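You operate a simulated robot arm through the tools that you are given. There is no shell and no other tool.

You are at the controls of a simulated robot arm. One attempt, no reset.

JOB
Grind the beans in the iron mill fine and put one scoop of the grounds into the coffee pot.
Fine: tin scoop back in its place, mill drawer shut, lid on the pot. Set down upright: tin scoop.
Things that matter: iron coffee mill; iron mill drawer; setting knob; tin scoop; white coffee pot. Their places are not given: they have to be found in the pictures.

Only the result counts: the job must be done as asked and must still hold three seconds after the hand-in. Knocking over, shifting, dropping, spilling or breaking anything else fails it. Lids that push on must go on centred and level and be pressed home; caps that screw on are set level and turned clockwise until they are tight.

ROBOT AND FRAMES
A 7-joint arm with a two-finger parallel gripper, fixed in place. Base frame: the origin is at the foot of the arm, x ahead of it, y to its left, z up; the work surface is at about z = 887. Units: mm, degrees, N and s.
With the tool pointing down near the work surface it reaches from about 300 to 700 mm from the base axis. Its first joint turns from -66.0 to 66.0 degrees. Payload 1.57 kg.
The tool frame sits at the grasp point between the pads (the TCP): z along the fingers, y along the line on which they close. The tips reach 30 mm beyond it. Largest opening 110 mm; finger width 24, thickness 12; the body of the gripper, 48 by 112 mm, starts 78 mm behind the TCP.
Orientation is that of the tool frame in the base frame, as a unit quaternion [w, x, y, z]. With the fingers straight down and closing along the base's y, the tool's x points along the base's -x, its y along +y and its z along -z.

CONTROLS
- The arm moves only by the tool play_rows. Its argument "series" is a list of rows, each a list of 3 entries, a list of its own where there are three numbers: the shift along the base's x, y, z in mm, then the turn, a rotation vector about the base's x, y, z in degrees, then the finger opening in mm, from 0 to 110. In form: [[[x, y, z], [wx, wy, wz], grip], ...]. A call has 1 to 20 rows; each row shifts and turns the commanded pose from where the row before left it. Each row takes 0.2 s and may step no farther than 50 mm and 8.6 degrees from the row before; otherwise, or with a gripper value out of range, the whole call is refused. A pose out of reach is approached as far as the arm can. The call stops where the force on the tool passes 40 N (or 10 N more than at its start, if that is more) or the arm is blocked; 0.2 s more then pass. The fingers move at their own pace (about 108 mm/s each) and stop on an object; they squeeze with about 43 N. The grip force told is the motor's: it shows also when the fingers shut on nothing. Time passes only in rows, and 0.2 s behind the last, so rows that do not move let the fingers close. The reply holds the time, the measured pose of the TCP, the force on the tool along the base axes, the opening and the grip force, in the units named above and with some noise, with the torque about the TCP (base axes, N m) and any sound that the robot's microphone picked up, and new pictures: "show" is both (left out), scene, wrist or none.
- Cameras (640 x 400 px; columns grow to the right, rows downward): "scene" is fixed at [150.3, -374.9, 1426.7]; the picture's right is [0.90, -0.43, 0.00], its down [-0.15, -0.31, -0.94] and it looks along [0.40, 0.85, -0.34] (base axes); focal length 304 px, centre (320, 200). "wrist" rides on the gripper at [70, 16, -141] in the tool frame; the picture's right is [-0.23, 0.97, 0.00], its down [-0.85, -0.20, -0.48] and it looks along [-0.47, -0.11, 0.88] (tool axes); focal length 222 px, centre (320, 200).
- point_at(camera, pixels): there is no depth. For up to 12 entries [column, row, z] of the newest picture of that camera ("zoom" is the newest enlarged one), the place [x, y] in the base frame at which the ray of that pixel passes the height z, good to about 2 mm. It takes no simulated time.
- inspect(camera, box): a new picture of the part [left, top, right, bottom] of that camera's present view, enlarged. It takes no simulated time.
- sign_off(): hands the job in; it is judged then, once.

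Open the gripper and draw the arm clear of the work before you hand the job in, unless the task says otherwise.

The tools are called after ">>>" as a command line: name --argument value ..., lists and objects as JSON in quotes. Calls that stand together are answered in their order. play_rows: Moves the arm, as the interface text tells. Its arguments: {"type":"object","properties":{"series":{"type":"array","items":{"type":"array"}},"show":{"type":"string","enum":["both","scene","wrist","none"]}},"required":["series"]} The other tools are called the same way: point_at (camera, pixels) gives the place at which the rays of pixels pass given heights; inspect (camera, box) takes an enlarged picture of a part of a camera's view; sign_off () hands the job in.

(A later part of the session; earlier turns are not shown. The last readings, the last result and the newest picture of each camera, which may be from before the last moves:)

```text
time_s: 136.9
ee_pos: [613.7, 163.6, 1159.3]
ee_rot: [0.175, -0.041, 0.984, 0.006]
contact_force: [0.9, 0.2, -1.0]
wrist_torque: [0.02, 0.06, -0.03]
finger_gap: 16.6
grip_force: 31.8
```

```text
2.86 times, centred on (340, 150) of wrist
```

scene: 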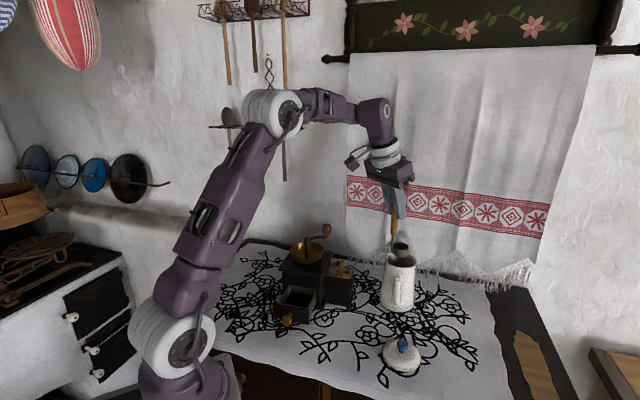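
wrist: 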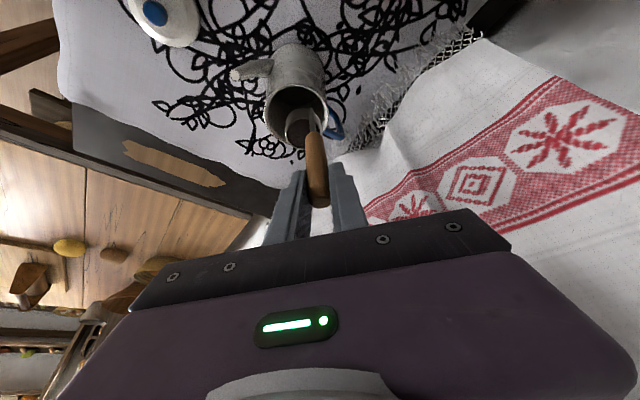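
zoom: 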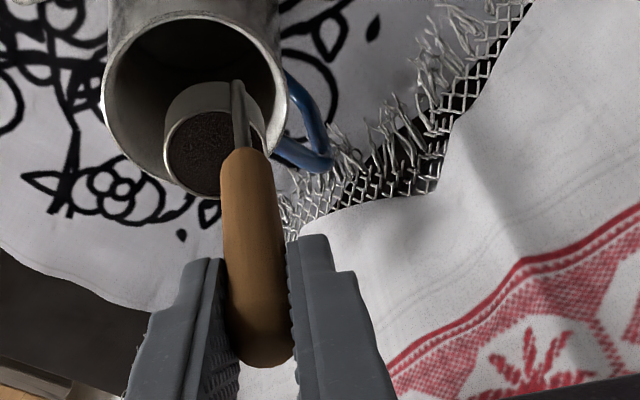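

The full cup is centred over the opening. I begin tilting toward −y with the lip kept over the opening, first 28°.

>>> play_rows --series '[[[0.98, -11.25, 0.9], [6.97, 0.61, 0], 0], [[0.95, -10.86, 0.1], [6.97, 0.61, 0], 0], [[0.97, -11.06, -1.4], [6.97, 0.61, 0], 0], [[0.96, -10.96, -3.1], [6.97, 0.61, 0], 0]]'

>>> inspect --camera "scene" --box '[340, 200, 460, 340]'

>>> inspect --camera "wrist" --box '[240, 60, 440, 220]'

```text
time_s: 137.9
ee_pos: [616.3, 120.2, 1154.7]
ee_rot: [0.158, 0.002, 0.956, 0.246]
contact_force: [-0.7, -0.2, -1.8]
wrist_torque: [-0.01, -0.01, 0.0]
finger_gap: 16.8
grip_force: 32.7
```

scene: 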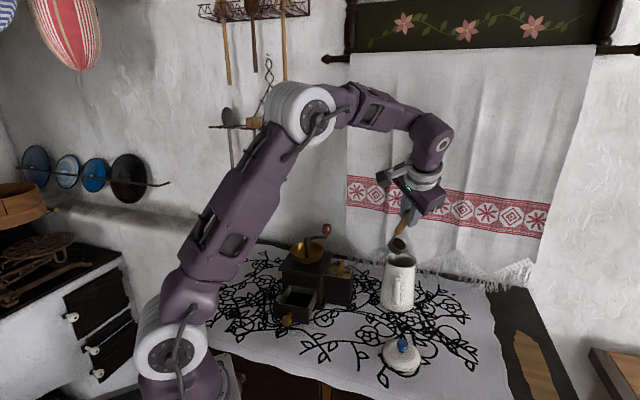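
wrist: 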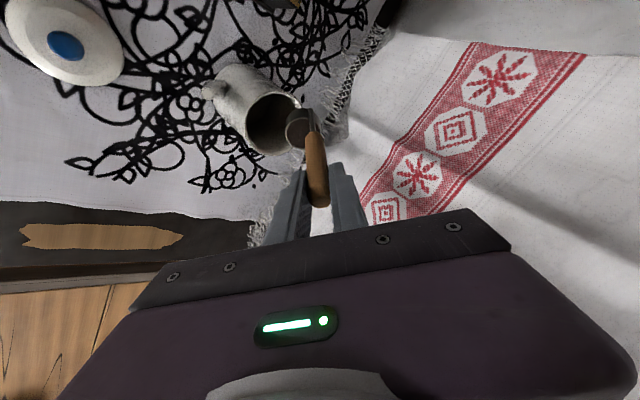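

```text
2.86 times, centred on (400, 270) of scene
```

zoom: 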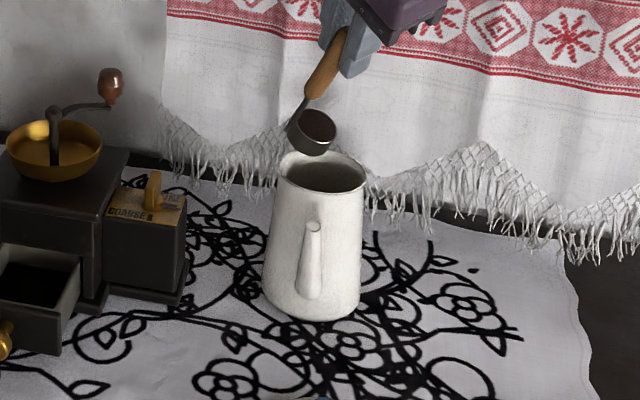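

```text
2.50 times, centred on (340, 140) of wrist
```

zoom: 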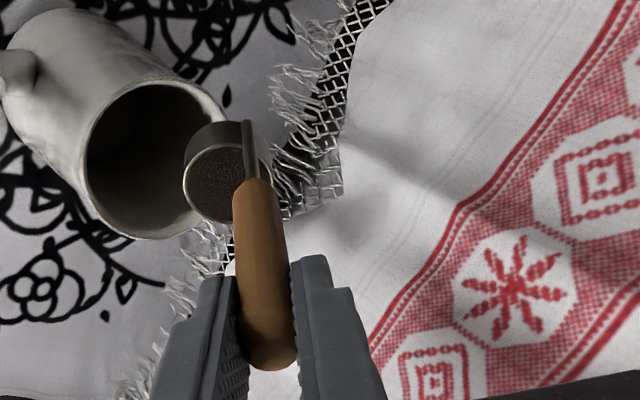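

Still full at 28° and lip over the opening. I continue tilting to ~63°.

>>> play_rows --series '[[[0.84, -9.66, -2.7], [6.97, 0.61, 0], 0], [[0.82, -9.36, -4.2], [6.97, 0.61, 0], 0], [[0.76, -8.67, -5.7], [6.97, 0.61, 0], 0], [[0.7, -7.97, -7.0], [6.97, 0.61, 0], 0], [[0.87, -9.96, -8.4], [6.97, 0.61, 0], 0]]'

>>> inspect --camera "scene" --box '[340, 200, 460, 340]'

>>> inspect --camera "wrist" --box '[240, 60, 440, 220]'

```text
time_s: 139.1
ee_pos: [620.0, 74.7, 1127.0]
ee_rot: [0.125, 0.056, 0.843, 0.52]
contact_force: [-0.6, -0.5, -0.6]
wrist_torque: [-0.05, -0.02, 0.03]
finger_gap: 16.6
grip_force: 31.8
```

scene: 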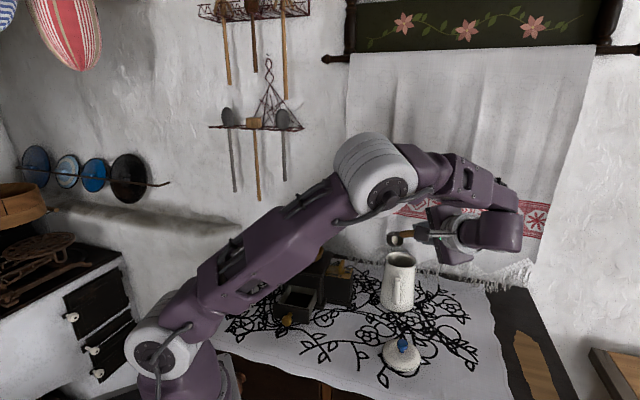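
wrist: 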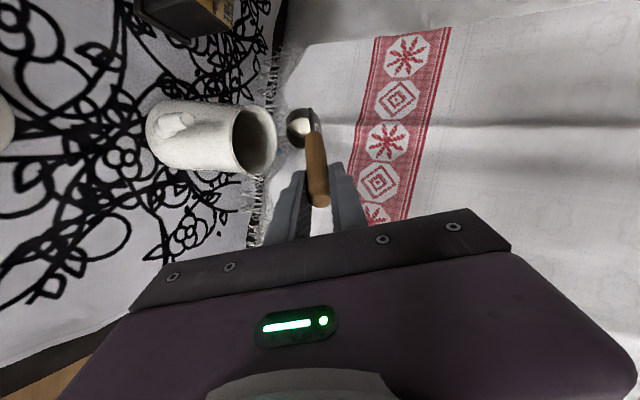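

```text
2.86 times, centred on (400, 270) of scene
```

zoom: 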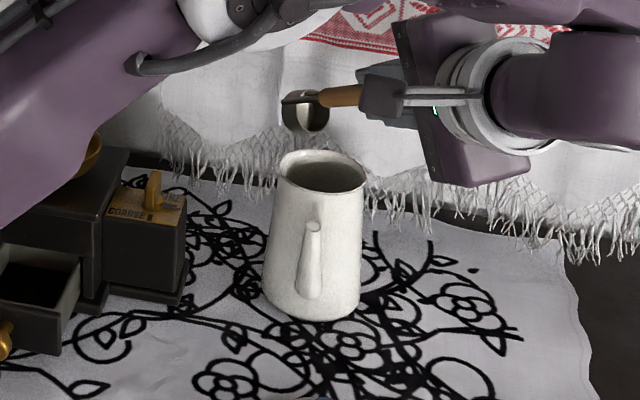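

```text
2.50 times, centred on (340, 140) of wrist
```

zoom: 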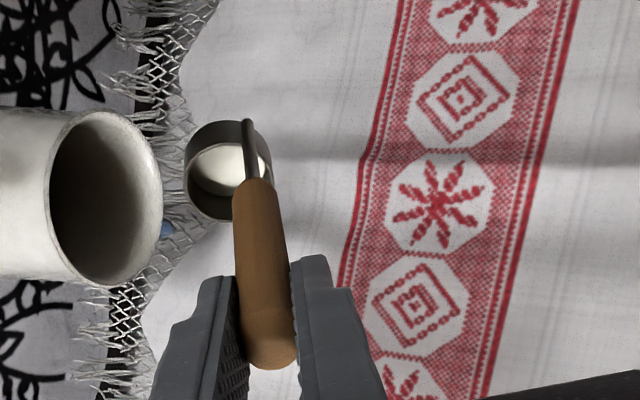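

The cup interior now looks emptied (bright metal). I zoom to confirm and check for any spill around the pot.

>>> inspect --camera "scene" --box '[370, 220, 430, 270]'

>>> inspect --camera "scene" --box '[350, 240, 460, 340]'

>>> inspect --camera "wrist" --box '[220, 80, 340, 190]'

```text
8.00 times, centred on (400, 245) of scene
```

zoom: 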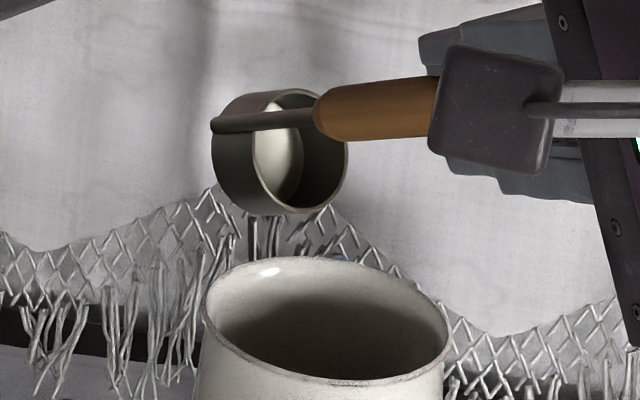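

```text
4.00 times, centred on (405, 290) of scene
```

zoom: 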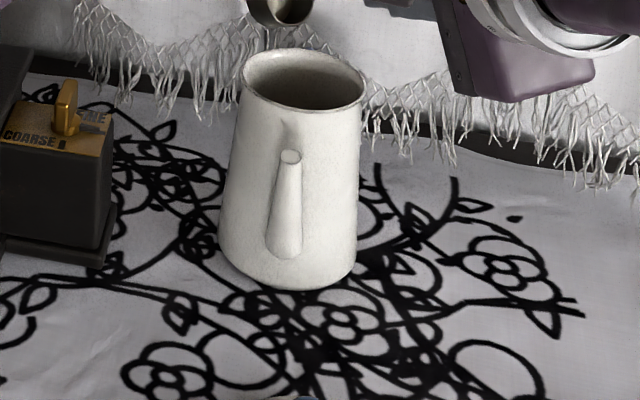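

```text
3.64 times, centred on (280, 135) of wrist
```

zoom: 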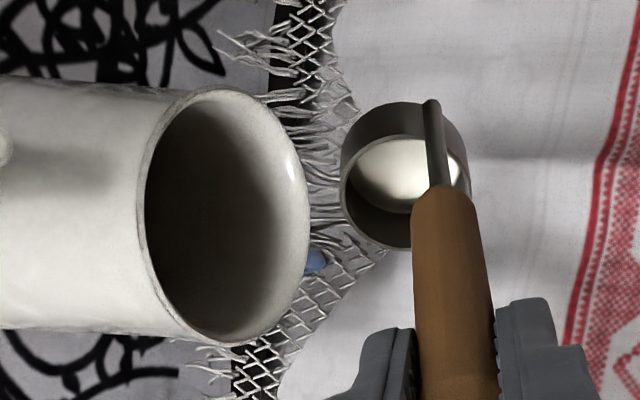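

Empty, with no grounds visible around the pot. I tilt a further 21° to make sure everything is out, then look again.

>>> play_rows --series '[[[0.78, -8.96, -9.5], [6.97, 0.61, 0], 0], [[0.67, -7.67, -10.5], [6.97, 0.61, 0], 0], [[0.56, -6.37, -11.4], [6.97, 0.61, 0], 0], [[0, 0, 0], [0, 0, 0], 0], [[0, 0, 0], [0, 0, 0], 0]]'

>>> inspect --camera "scene" --box '[370, 220, 430, 270]'

```text
time_s: 140.3
ee_pos: [623.4, 51.3, 1096.0]
ee_rot: [0.099, 0.086, 0.737, 0.663]
contact_force: [0.3, -1.0, -1.6]
wrist_torque: [-0.11, 0.02, 0.03]
finger_gap: 16.6
grip_force: 31.1
```

scene: 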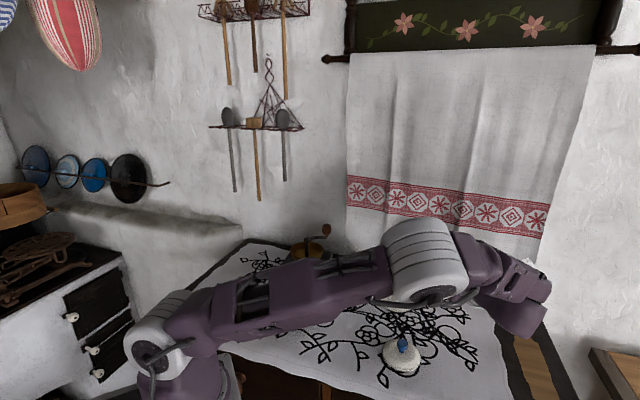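
wrist: 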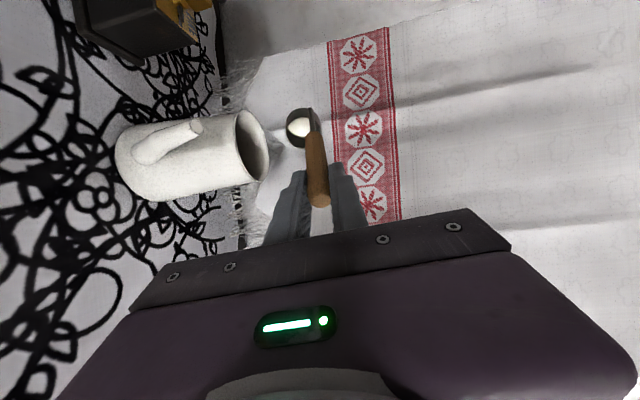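

```text
8.00 times, centred on (400, 245) of scene
```

zoom: 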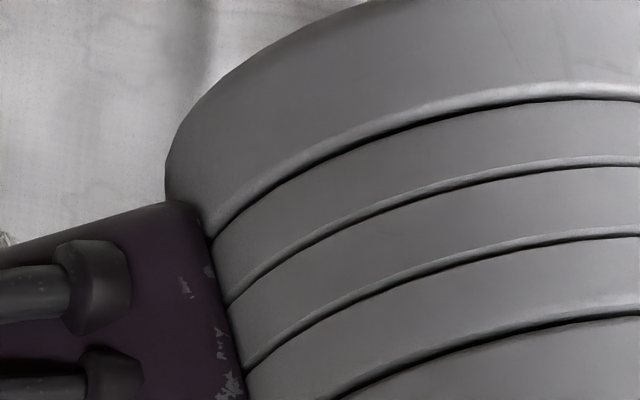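

Cup is empty. The elbow is low, so I retrace the exact motion back to upright above the pot.

>>> play_rows --series '[[[-0.56, 6.37, 11.4], [-6.97, -0.61, 0], 0], [[-0.67, 7.67, 10.5], [-6.97, -0.61, 0], 0], [[-0.78, 8.96, 9.5], [-6.97, -0.61, 0], 0], [[-0.87, 9.96, 8.4], [-6.97, -0.61, 0], 0], [[-0.7, 7.97, 7.0], [-6.97, -0.61, 0], 0], [[-0.76, 8.67, 5.7], [-6.97, -0.61, 0], 0], [[-0.82, 9.36, 4.2], [-6.97, -0.61, 0], 0], [[-0.84, 9.66, 2.7], [-6.97, -0.61, 0], 0], [[-0.96, 10.96, 3.1], [-6.97, -0.61, 0], 0], [[-0.97, 11.06, 1.4], [-6.97, -0.61, 0], 0], [[-0.95, 10.86, -0.1], [-6.97, -0.61, 0], 0], [[-0.98, 11.25, -0.9], [-6.97, -0.61, 0], 0], [[0, 0, 0], [0, 0, 0], 0]]'

>>> inspect --camera "scene" --box '[340, 200, 460, 340]'

>>> inspect --camera "wrist" --box '[240, 30, 400, 180]'

```text
time_s: 143.1
ee_pos: [611.1, 164.5, 1159.5]
ee_rot: [0.174, -0.041, 0.984, 0.005]
contact_force: [0.1, 0.1, -1.3]
wrist_torque: [-0.01, 0.01, 0.03]
finger_gap: 16.5
grip_force: 31.8
```

scene: 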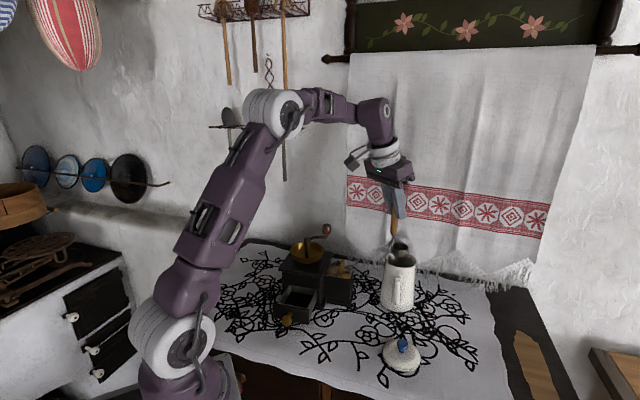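
wrist: 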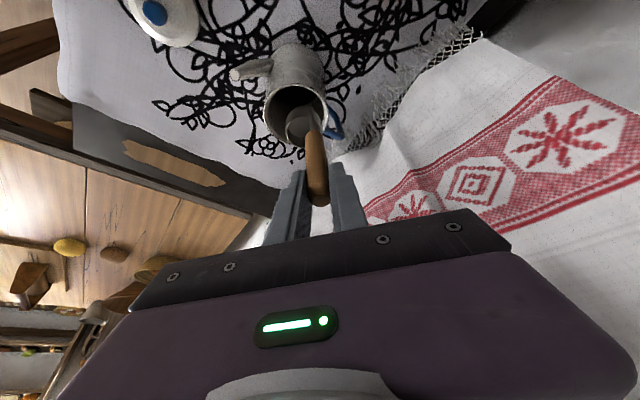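

```text
2.86 times, centred on (400, 270) of scene
```

zoom: 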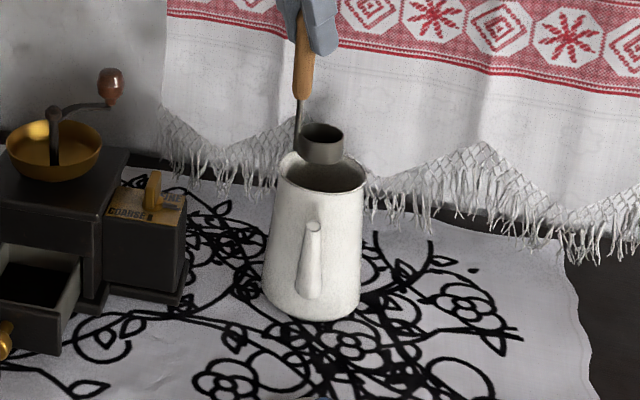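

```text
2.67 times, centred on (320, 105) of wrist
```

zoom: 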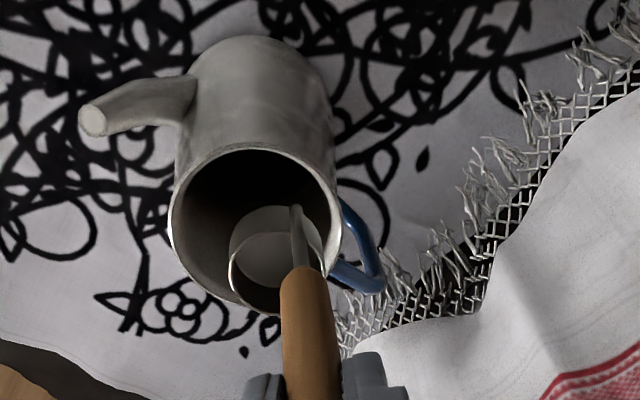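

Scoop is empty and upright. I carry it back above its place (399.7,72.7).

>>> play_rows --series '[[[-19.22, -8.35, 0], [0, 0, 0], 0], [[-19.22, -8.35, 0], [0, 0, 0], 0], [[-19.22, -8.35, 0], [0, 0, 0], 0], [[-19.22, -8.35, 0], [0, 0, 0], 0], [[-19.22, -8.35, 0], [0, 0, 0], 0], [[-19.22, -8.35, 0], [0, 0, 0], 0], [[-19.22, -8.35, 0], [0, 0, 0], 0], [[-19.22, -8.35, 0], [0, 0, 0], 0], [[-19.22, -8.35, 0], [0, 0, 0], 0], [[-19.22, -8.35, 0], [0, 0, 0], 0], [[-19.22, -8.35, 0], [0, 0, 0], 0], [[0, 0, 0], [0, 0, 0], 0]]' --show "none"

```text
time_s: 145.7
ee_pos: [401.5, 72.8, 1159.7]
ee_rot: [0.175, -0.042, 0.984, 0.009]
contact_force: [-0.5, -0.4, -0.5]
wrist_torque: [-0.03, 0.0, 0.0]
finger_gap: 16.5
grip_force: 32.2
```

I lower it toward the cloth, slowing down for the last millimetres.

>>> play_rows --series '[[[-1.5, 0, -35], [0, 0, 0], 0], [[0, 0, -35], [0, 0, 0], 0], [[0, 0, -35], [0, 0, 0], 0], [[0, 0, -25], [0, 0, 0], 0], [[0, 0, -8], [0, 0, 0], 0], [[0, 0, -4], [0, 0, 0], 0], [[0, 0, -2], [0, 0, 0], 0], [[0, 0, -1.5], [0, 0, 0], 0], [[0, 0, 0], [0, 0, 0], 0]]'

>>> inspect --camera "scene" --box '[310, 270, 390, 370]'

```text
time_s: 147.7
ee_pos: [400.0, 75.0, 1014.5]
ee_rot: [0.175, -0.041, 0.984, 0.007]
contact_force: [-2.3, -1.4, 28.6]
wrist_torque: [-0.24, -0.24, -0.05]
finger_gap: 16.6
grip_force: 31.6
```

scene: 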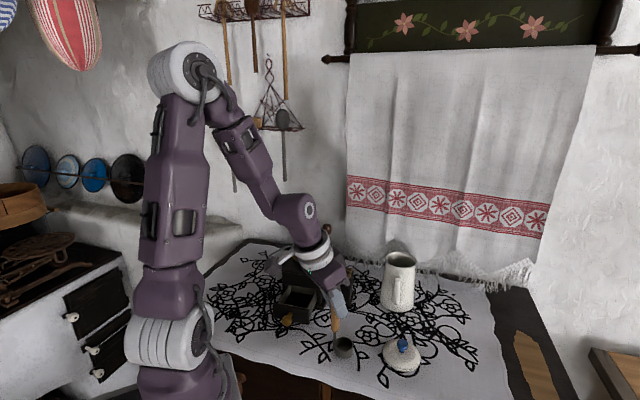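
wrist: 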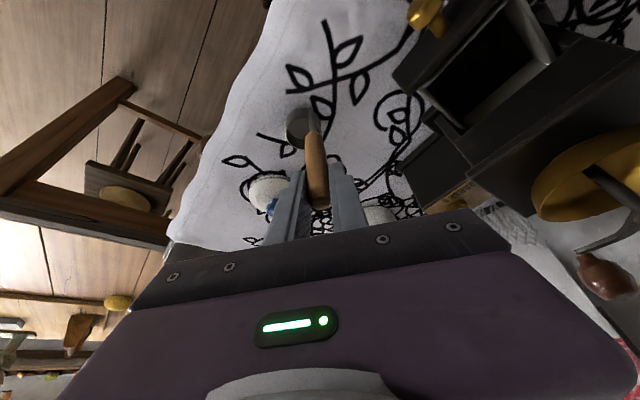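

```text
4.00 times, centred on (350, 320) of scene
```

zoom: 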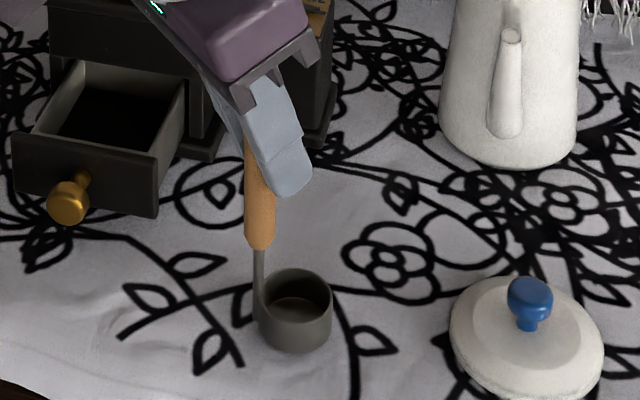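

It is down but 2.3 mm off in y and pressed at 28 N. I raise 4 mm, correct y, and set it down gently.

>>> play_rows --series '[[[0, 0, 4], [0, 0, 0], 0], [[-0.2, -2.3, 0], [0, 0, 0], 0], [[0, 0, -2], [0, 0, 0], 0], [[0, 0, -1], [0, 0, 0], 0], [[0, 0, 0], [0, 0, 0], 0]]' --show "scene"

>>> inspect --camera "scene" --box '[310, 270, 390, 370]'

```text
time_s: 148.9
ee_pos: [398.5, 70.8, 1014.7]
ee_rot: [0.174, -0.041, 0.984, 0.007]
contact_force: [0.1, 0.2, -1.1]
wrist_torque: [0.03, -0.05, -0.03]
finger_gap: 16.5
grip_force: 32.0
```

scene: 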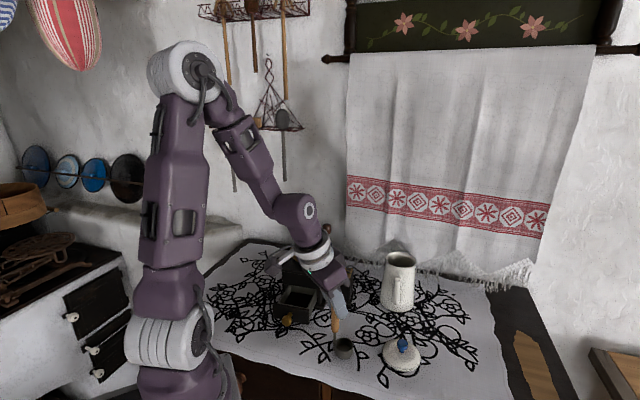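

```text
4.00 times, centred on (350, 320) of scene
```

zoom: 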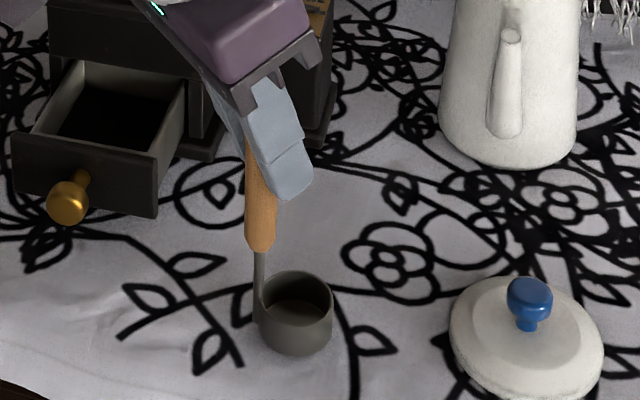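

Just above the cloth. I shift (+1,+1.5) and lower in 0.7 mm steps until light contact.

>>> play_rows --series '[[[1, 1.5, 0], [0, 0, 0], 0], [[0, 0, -0.8], [0, 0, 0], 0], [[0, 0, -0.7], [0, 0, 0], 0], [[0, 0, 0], [0, 0, 0], 0]]' --show "none"

```text
time_s: 149.9
ee_pos: [400.9, 72.9, 1013.8]
ee_rot: [0.175, -0.041, 0.984, 0.007]
contact_force: [-7.4, 0.0, 30.5]
wrist_torque: [-0.22, -0.07, -0.06]
finger_gap: 16.8
grip_force: 32.5
```

Contact. I ease up 0.8 mm, open the fingers, and check that the scoop stands.

>>> play_rows --series '[[[-0.6, 0, 0.9], [0, 0, 0], 0], [[0, 0, 0], [0, 0, 0], 22], [[0, 0, 0], [0, 0, 0], 44], [[0, 0, 0], [0, 0, 0], 44]]'

>>> inspect --camera "scene" --box '[310, 270, 390, 370]'

```text
time_s: 150.9
ee_pos: [400.9, 72.8, 1015.3]
ee_rot: [0.175, -0.041, 0.984, 0.006]
contact_force: [0.4, -0.3, 0.1]
wrist_torque: [-0.04, 0.02, 0.0]
finger_gap: 43.9
grip_force: 0.0
```

scene: 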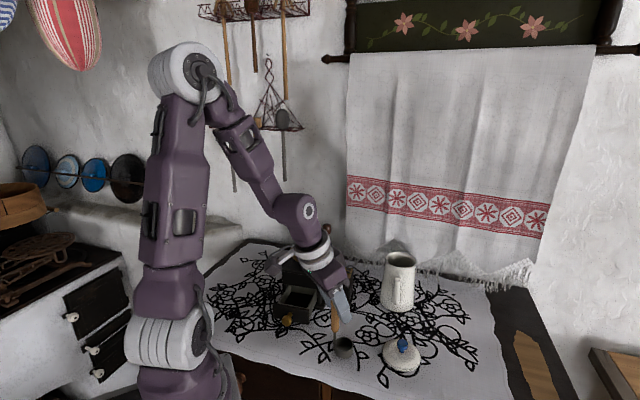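
wrist: 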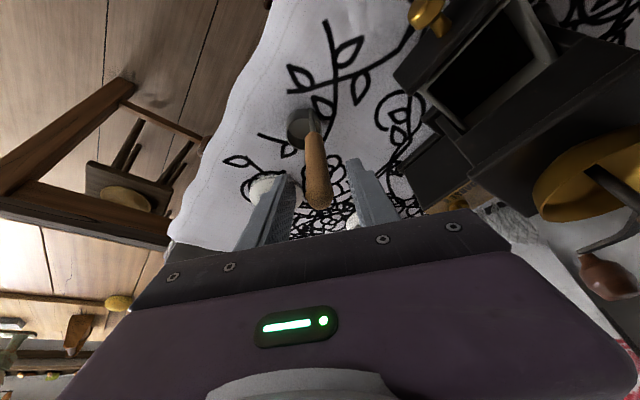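

```text
4.00 times, centred on (350, 320) of scene
```

zoom: 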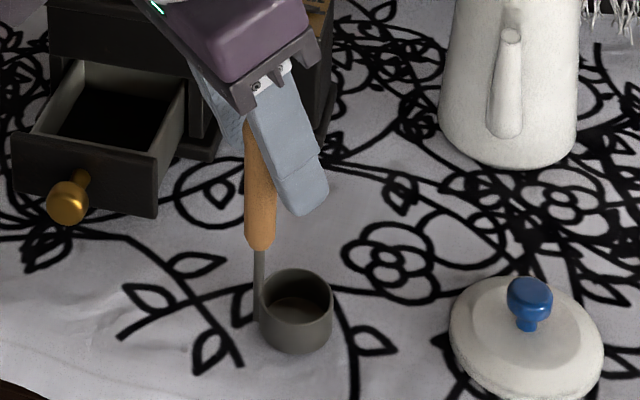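

The scoop stands upright in its place. I lift away vertically and verify.

>>> play_rows --series '[[[0, 0, 20], [0, 0, 0], 44], [[0, 0, 35], [0, 0, 0], 44], [[0, 0, 40], [0, 0, 0], 44], [[0, 0, 30], [0, 0, 0], 44], [[0, 0, 0], [-0.58, 6.64, 0], 44], [[0, 0, 0], [-0.58, 6.64, 0], 44], [[0, 0, 0], [-0.58, 6.64, 0], 44], [[0, 0, 0], [0, 0, 0], 44]]'

>>> inspect --camera "scene" --box '[320, 295, 370, 370]'

>>> inspect --camera "scene" --box '[240, 220, 400, 320]'

```text
time_s: 152.7
ee_pos: [400.5, 72.6, 1139.7]
ee_rot: [0.0, -0.043, 0.999, -0.001]
contact_force: [-0.1, -0.4, 0.3]
wrist_torque: [0.01, 0.01, 0.0]
finger_gap: 43.8
grip_force: 0.0
```

scene: 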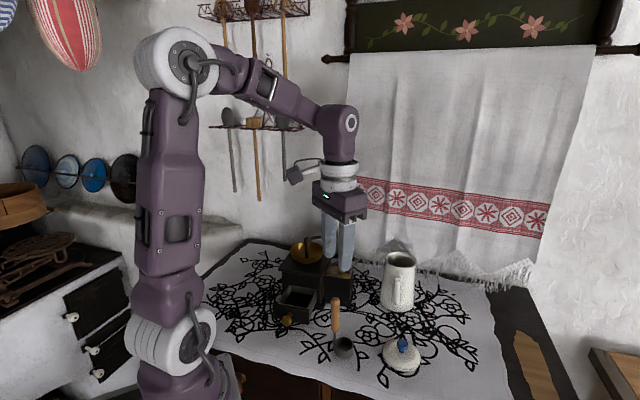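
wrist: 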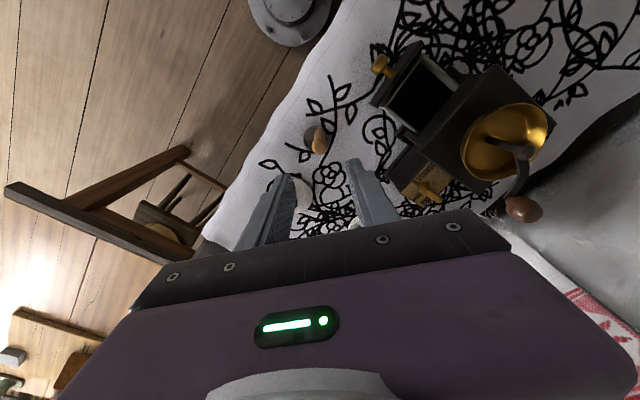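

```text
5.33 times, centred on (345, 332) of scene
```

zoom: 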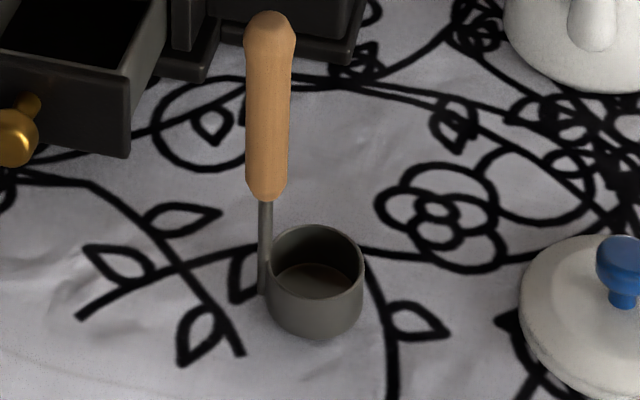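

```text
4.00 times, centred on (320, 270) of scene
```

zoom: 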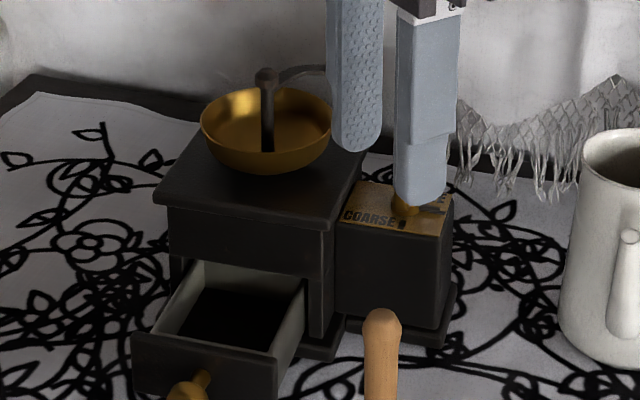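

Scoop is back in place within a few mm. Now the drawer: I move above its knob (≈(323,165)) with yaw 43° and 12° outward lean.

>>> play_rows --series '[[[-16, 18, 0], [0, 0, 7.6], 44], [[-16, 18, 0], [0, 0, 7.6], 44], [[-16, 18, 0], [0, 0, 7.6], 44], [[-16, 18, 0], [0, 0, 7.6], 44], [[-15.5, 18.4, 0], [0, 0, 7.6], 44], [[0, 0, -30], [4.09, -4.39, 0], 44], [[0, 0, -40], [4.09, -4.39, 0], 44], [[0, 0, -40], [0, 0, 0], 44], [[0, 0, -40], [0, 0, 0], 44], [[0, 0, -20], [0, 0, 0], 44], [[0, 0, 0], [0, 0, 0], 44]]'

>>> inspect --camera "wrist" --box '[240, 100, 440, 240]'

```text
time_s: 155.1
ee_pos: [320.3, 162.3, 968.9]
ee_rot: [0.098, -0.363, 0.926, 0.038]
contact_force: [-0.4, -0.3, -0.8]
wrist_torque: [-0.02, -0.02, 0.0]
finger_gap: 44.0
grip_force: 0.1
```

scene: 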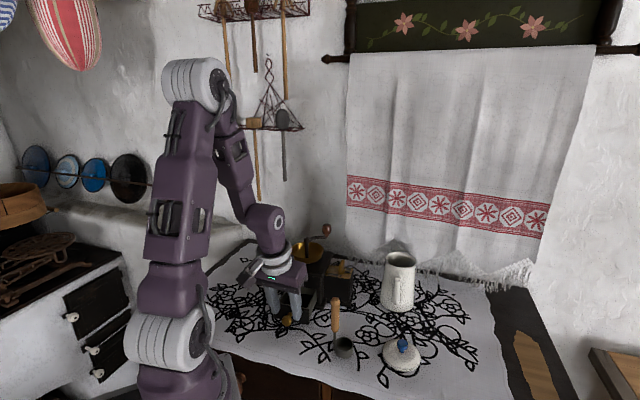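
wrist: 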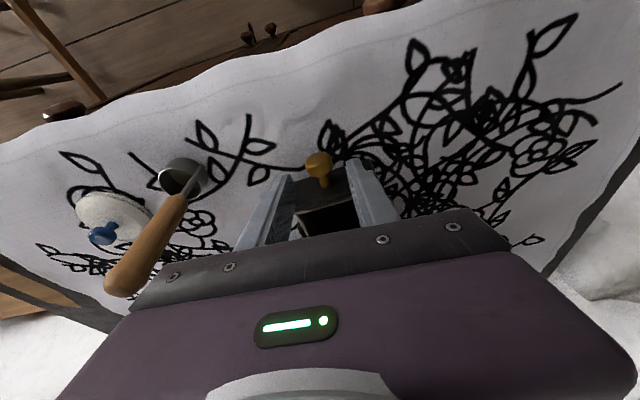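

```text
2.86 times, centred on (340, 170) of wrist
```

zoom: 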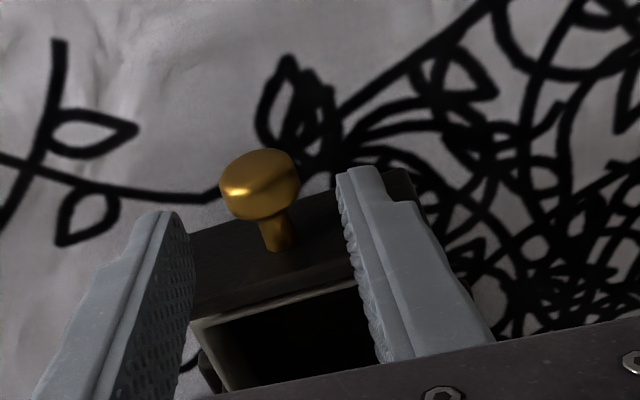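

>>> point_at --camera "zoom" --pixels '[[259, 184, 926], [259, 184, 922]]'

```text
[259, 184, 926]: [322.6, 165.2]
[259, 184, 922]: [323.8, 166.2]
```

The knob is at ≈(322.8,165.4), nicely between the fingers. I lower 29 mm, close on it, and push it in the first 40 mm.

>>> play_rows --series '[[[0.8, 1.2, -29], [0, 0, 0], 44], [[0, 0, 0], [0, 0, 0], 0], [[0, 0, 0], [0, 0, 0], 0], [[0, 0, 0], [0, 0, 0], 0], [[3.35, 3.72, 0], [0, 0, 0], 0], [[3.35, 3.72, 0], [0, 0, 0], 0], [[3.35, 3.72, 0], [0, 0, 0], 0], [[3.35, 3.72, 0], [0, 0, 0], 0], [[3.35, 3.72, 0], [0, 0, 0], 0], [[3.35, 3.72, 0], [0, 0, 0], 0], [[3.35, 3.72, 0], [0, 0, 0], 0], [[3.35, 3.72, 0], [0, 0, 0], 0]]' --show "scene"

>>> inspect --camera "scene" --box '[240, 210, 380, 330]'

```text
time_s: 157.7
ee_pos: [346.2, 194.2, 940.5]
ee_rot: [0.097, -0.363, 0.926, 0.037]
contact_force: [-6.3, 3.7, -0.8]
wrist_torque: [-0.22, 0.38, 0.47]
finger_gap: 24.1
grip_force: 35.9
```

scene: 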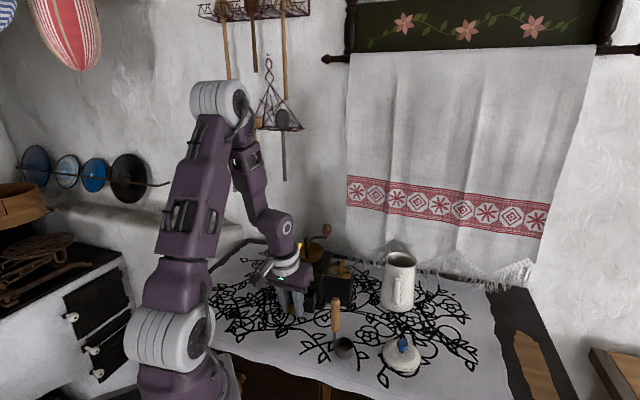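

```text
3.33 times, centred on (310, 270) of scene
```

zoom: 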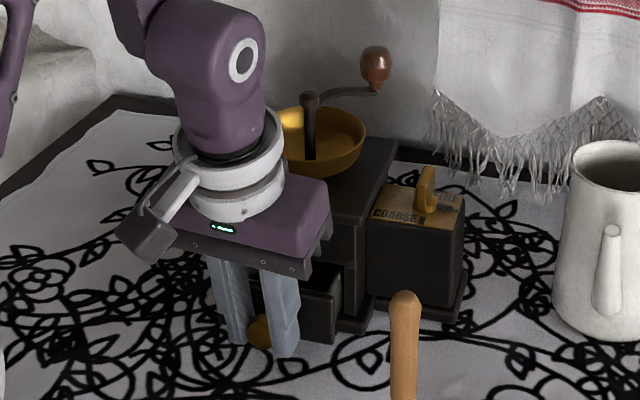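

Sliding smoothly with the mill still. I push another 24 mm, then approach the stop in small steps.

>>> play_rows --series '[[[3.2, 3.85, 0], [0, 0, 0], 0], [[3.2, 3.85, 0], [0, 0, 0], 0], [[3.2, 3.85, 0], [0, 0, 0], 0], [[3.2, 3.85, 0], [0, 0, 0], 0], [[2.6, 3.1, 0], [0, 0, 0], 0]]' --show "scene"

>>> inspect --camera "scene" --box '[240, 210, 380, 330]'

```text
time_s: 158.9
ee_pos: [364.0, 212.2, 939.4]
ee_rot: [0.098, -0.363, 0.926, 0.037]
contact_force: [0.4, -1.5, 0.0]
wrist_torque: [0.04, -0.04, 0.36]
finger_gap: 24.1
grip_force: 36.2
```

scene: 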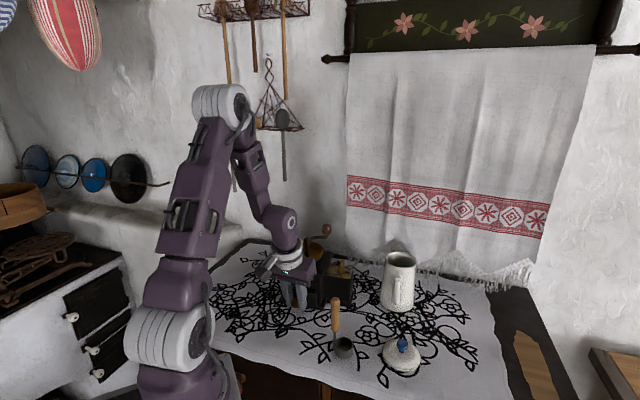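

```text
3.33 times, centred on (310, 270) of scene
```

zoom: 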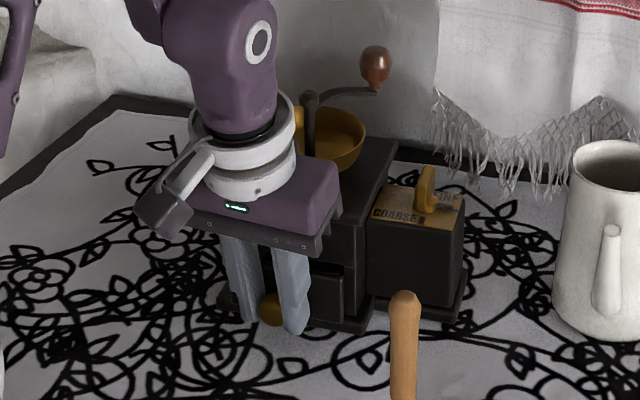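

About 5 mm remain. I push in 1.5–2 mm steps.

>>> play_rows --series '[[[1.3, 1.5, 0], [0, 0, 0], 0], [[1.3, 1.5, 0], [0, 0, 0], 0], [[0.9, 1.1, 0], [0, 0, 0], 0], [[0, 0, 0], [0, 0, 0], 0]]' --show "none"

```text
time_s: 159.9
ee_pos: [366.8, 216.2, 940.3]
ee_rot: [0.099, -0.363, 0.926, 0.038]
contact_force: [0.5, 0.5, -0.7]
wrist_torque: [-0.11, 0.08, 0.41]
finger_gap: 24.0
grip_force: 36.4
```

No stop felt yet; I go on in 1 mm steps.

>>> play_rows --series '[[[0.67, 0.74, 0], [0, 0, 0], 0], [[0.67, 0.74, 0], [0, 0, 0], 0], [[0, 0, 0], [0, 0, 0], 0]]' --show "none"

```text
time_s: 160.7
ee_pos: [368.6, 217.6, 939.8]
ee_rot: [0.098, -0.363, 0.926, 0.037]
contact_force: [-1.0, -2.0, 0.3]
wrist_torque: [-0.09, 0.12, 0.4]
finger_gap: 23.9
grip_force: 36.4
```

>>> play_rows --series '[[[0.67, 0.74, 0], [0, 0, 0], 0], [[0.67, 0.74, 0], [0, 0, 0], 0], [[0, 0, 0], [0, 0, 0], 0]]' --show "scene"

>>> inspect --camera "scene" --box '[270, 250, 350, 320]'

```text
time_s: 161.5
ee_pos: [368.5, 217.3, 940.2]
ee_rot: [0.097, -0.363, 0.926, 0.037]
contact_force: [-17.4, -11.2, 17.5]
wrist_torque: [-0.32, 0.43, 0.39]
finger_gap: 24.4
grip_force: 36.2
```

scene: 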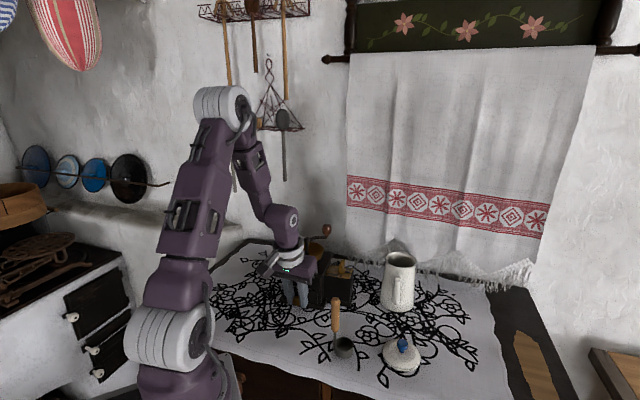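

```text
5.71 times, centred on (310, 285) of scene
```

zoom: 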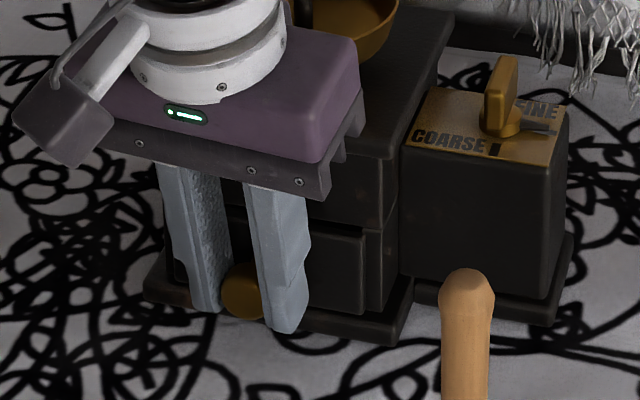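

Stop reached (≈20 N) — the drawer is shut. I release, back straight out 25 mm, and lift.

>>> play_rows --series '[[[0, 0, 0], [0, 0, 0], 44], [[0, 0, 0], [0, 0, 0], 44], [[-8.5, -9.3, 0], [0, 0, 0], 44], [[-9, -10, 0], [0, 0, 0], 44], [[0, 0, 40], [0, 0, 0], 44], [[0, 0, 45], [0, 0, 0], 44], [[0, 0, 45], [0, 0, 0], 44], [[0, 0, 45], [-4.09, 4.39, 0], 44], [[0, 0, 25], [-4.09, 4.39, 0], 44], [[0, 0, 0], [0, 0, 0], 44]]'

>>> inspect --camera "scene" --box '[240, 220, 400, 320]'

>>> inspect --camera "wrist" --box '[220, 60, 420, 200]'

```text
time_s: 163.7
ee_pos: [352.6, 199.2, 1140.4]
ee_rot: [0.001, -0.365, 0.931, -0.001]
contact_force: [0.6, -0.6, 0.1]
wrist_torque: [0.0, 0.0, 0.0]
finger_gap: 43.9
grip_force: 0.1
```

scene: 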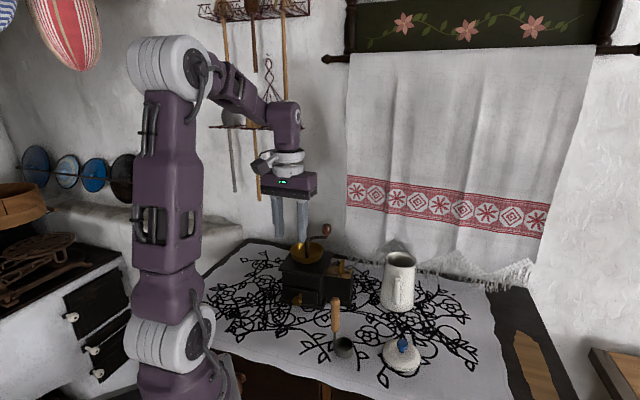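
wrist: 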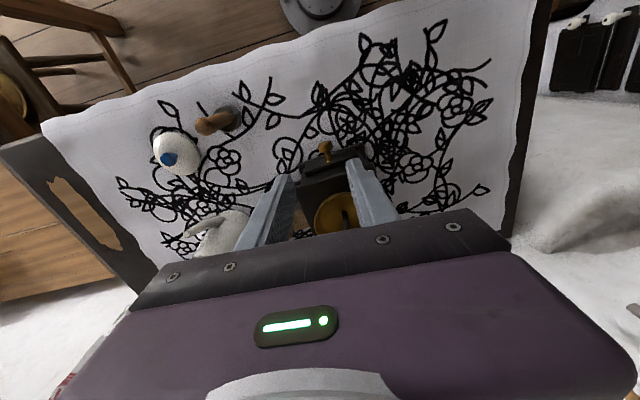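

```text
4.00 times, centred on (320, 270) of scene
```

zoom: 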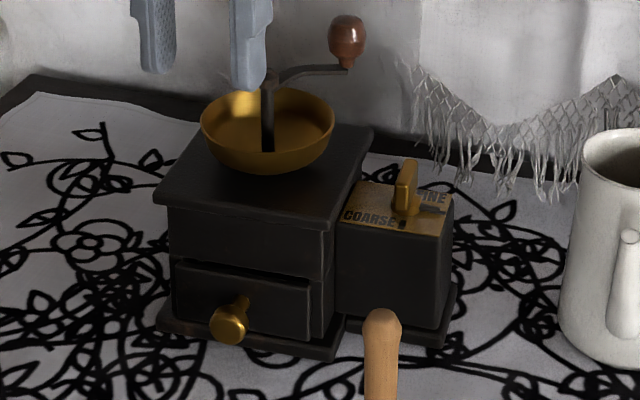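

```text
2.86 times, centred on (320, 130) of wrist
```

zoom: 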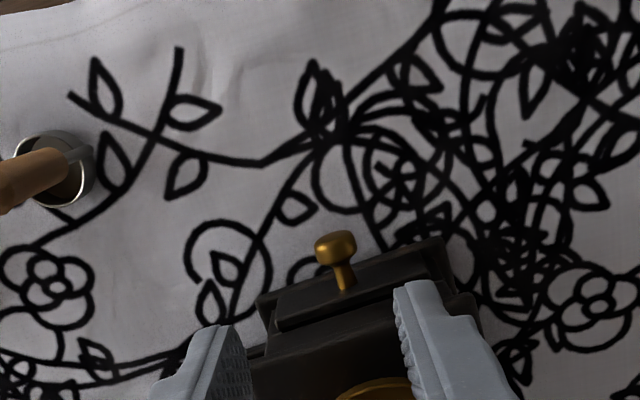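

Drawer is shut and the mill looks as at the start. Now the lid: I move the camera above it (yaw 0).

>>> play_rows --series '[[[29.3, -27.5, 0], [0, 0, -5.4], 60], [[29.3, -27.5, 0], [0, 0, -5.4], 60], [[29.3, -27.5, 0], [0, 0, -5.4], 60], [[29.3, -27.5, 0], [0, 0, -5.4], 60], [[29.3, -27.5, 0], [0, 0, -5.4], 60], [[29.3, -27.5, 0], [0, 0, -5.4], 60], [[29.3, -27.5, 0], [0, 0, -5.4], 60], [[29.3, -27.5, 0], [0, 0, -5.2], 60], [[0, 0, 0], [0, 0, 0], 60]]'

>>> inspect --camera "wrist" --box '[240, 30, 400, 150]'

>>> inspect --camera "scene" --box '[370, 325, 440, 385]'

```text
time_s: 165.7
ee_pos: [587.9, -20.1, 1139.4]
ee_rot: [0.001, 0.001, 1.0, -0.001]
contact_force: [1.1, 0.5, -0.1]
wrist_torque: [-0.01, -0.01, 0.01]
finger_gap: 60.3
grip_force: 0.0
```

scene: 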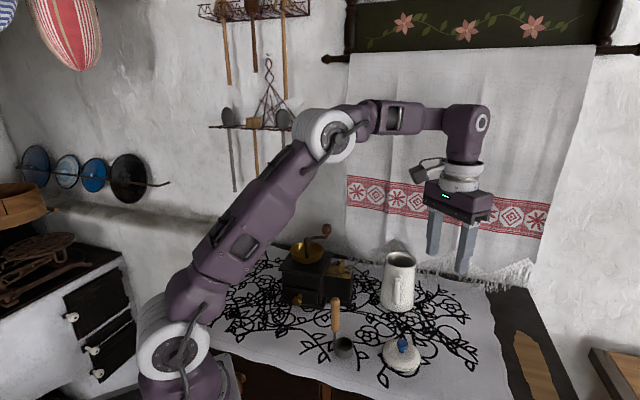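
wrist: 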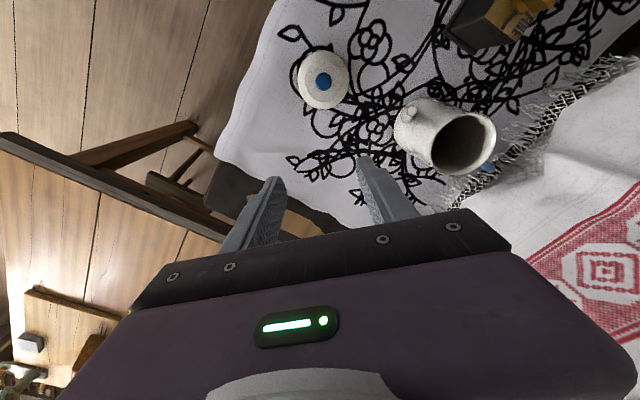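

```text
3.33 times, centred on (320, 90) of wrist
```

zoom: 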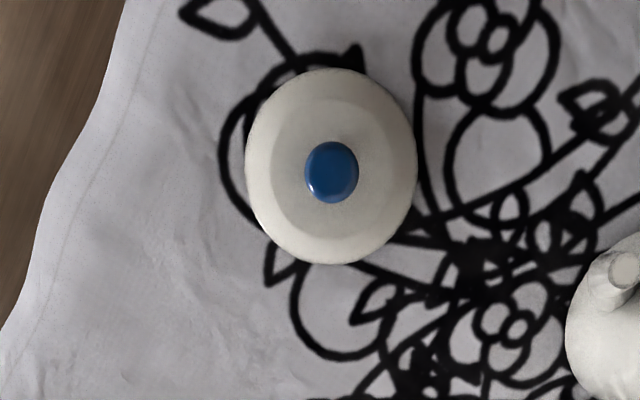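

```text
6.67 times, centred on (405, 355) of scene
```

zoom: 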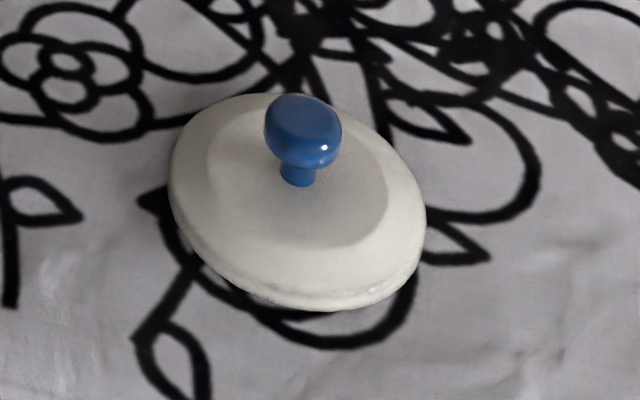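

>>> point_at --camera "wrist" --pixels '[[323.3, 79.8, 900], [323.3, 81.6, 920], [323.3, 81.6, 930], [297.7, 79.8, 897], [349, 79.8, 897], [323.3, 50.5, 897], [323.3, 109.5, 897], [315.5, 82, 930], [331.3, 82, 930]]'

>>> point_at --camera "scene" --pixels '[[402.5, 344.5, 915], [402.5, 344.5, 925], [402.5, 344.5, 935], [402.5, 341, 930], [402.5, 341, 940], [401.5, 352.5, 905], [401.5, 352.5, 910], [401.5, 352.5, 915]]'

```text
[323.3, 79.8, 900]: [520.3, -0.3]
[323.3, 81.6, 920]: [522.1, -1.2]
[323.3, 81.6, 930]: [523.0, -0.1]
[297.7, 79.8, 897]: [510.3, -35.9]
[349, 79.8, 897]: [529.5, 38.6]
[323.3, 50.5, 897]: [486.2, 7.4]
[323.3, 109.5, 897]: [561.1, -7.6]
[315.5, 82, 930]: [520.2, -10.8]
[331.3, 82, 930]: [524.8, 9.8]
```

```text
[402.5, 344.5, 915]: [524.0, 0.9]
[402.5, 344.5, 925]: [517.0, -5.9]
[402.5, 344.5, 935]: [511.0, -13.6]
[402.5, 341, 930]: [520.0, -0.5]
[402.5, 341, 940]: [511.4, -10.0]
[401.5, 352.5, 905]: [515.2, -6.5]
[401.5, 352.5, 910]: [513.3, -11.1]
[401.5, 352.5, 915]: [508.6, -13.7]
```

Lid centre ≈ (521.8,0), Ø≈77, knob centre ≈ (522.3,−0.4,918). I go above it with yaw 13° and a 10° lean toward the robot (needed for reach at the pot), fingers 50 apart.

>>> play_rows --series '[[[-23, 6.3, 0], [0, 0, 6.5], 50], [[-23, 6.3, 0], [0, 0, 6.5], 50], [[-23, 6.3, 0], [1.125, -4.87, 0], 50], [[0, 0, -30], [1.125, -4.87, 0], 50], [[0, 0, -40], [0, 0, 0], 50], [[0, 0, -40], [0, 0, 0], 50], [[0, 0, -35], [0, 0, 0], 50], [[0, 0, 0], [0, 0, 0], 50]]'

>>> inspect --camera "wrist" --box '[220, 90, 420, 230]'

>>> inspect --camera "scene" --box '[360, 280, 450, 385]'

```text
time_s: 167.5
ee_pos: [518.3, -2.0, 994.9]
ee_rot: [0.088, -0.111, 0.99, 0.009]
contact_force: [0.1, -0.3, -0.4]
wrist_torque: [0.0, 0.01, 0.03]
finger_gap: 49.9
grip_force: 0.1
```

scene: 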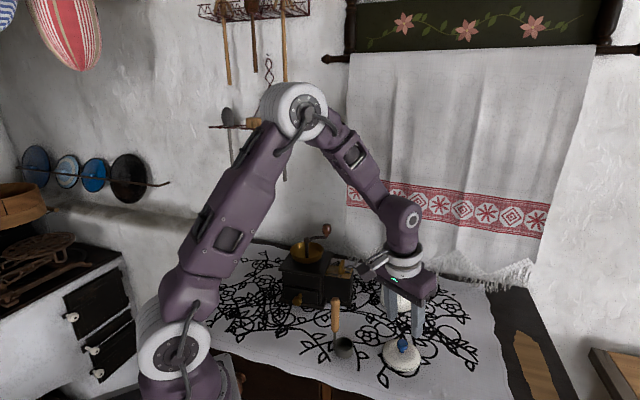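
wrist: 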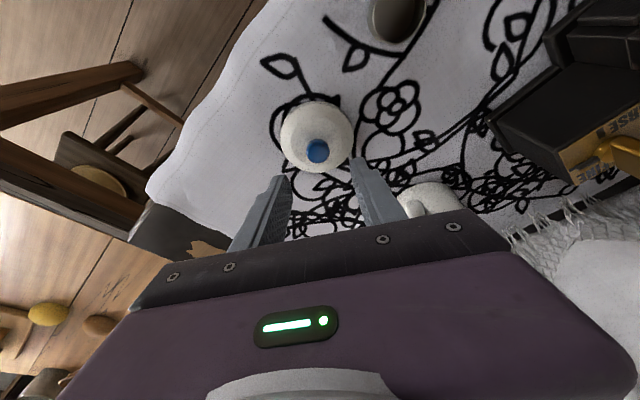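

```text
2.86 times, centred on (320, 160) of wrist
```

zoom: 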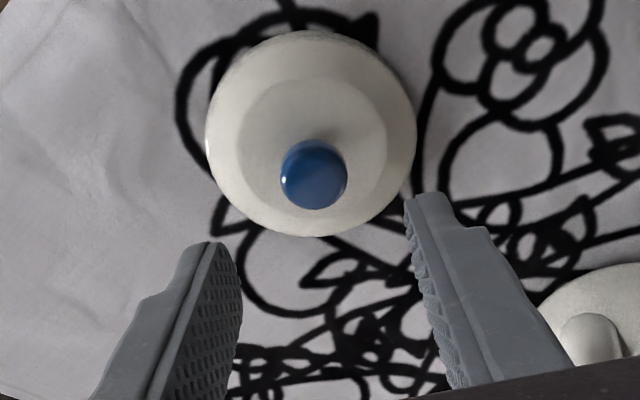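

```text
3.81 times, centred on (405, 332) of scene
```

zoom: 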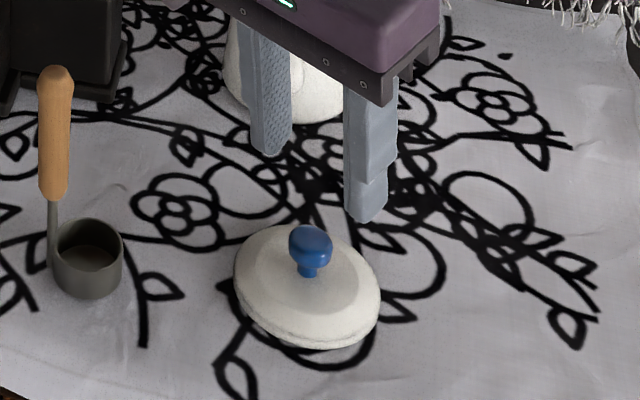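

>>> point_at --camera "zoom" --pixels '[[314, 174, 918], [314, 174, 922], [311, 133, 897], [205, 133, 897], [417, 133, 897], [311, 30, 897], [311, 237, 897]]'

```text
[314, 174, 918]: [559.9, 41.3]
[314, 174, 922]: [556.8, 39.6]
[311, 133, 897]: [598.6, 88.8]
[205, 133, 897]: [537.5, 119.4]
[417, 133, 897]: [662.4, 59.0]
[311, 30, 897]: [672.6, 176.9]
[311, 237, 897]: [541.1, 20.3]
```

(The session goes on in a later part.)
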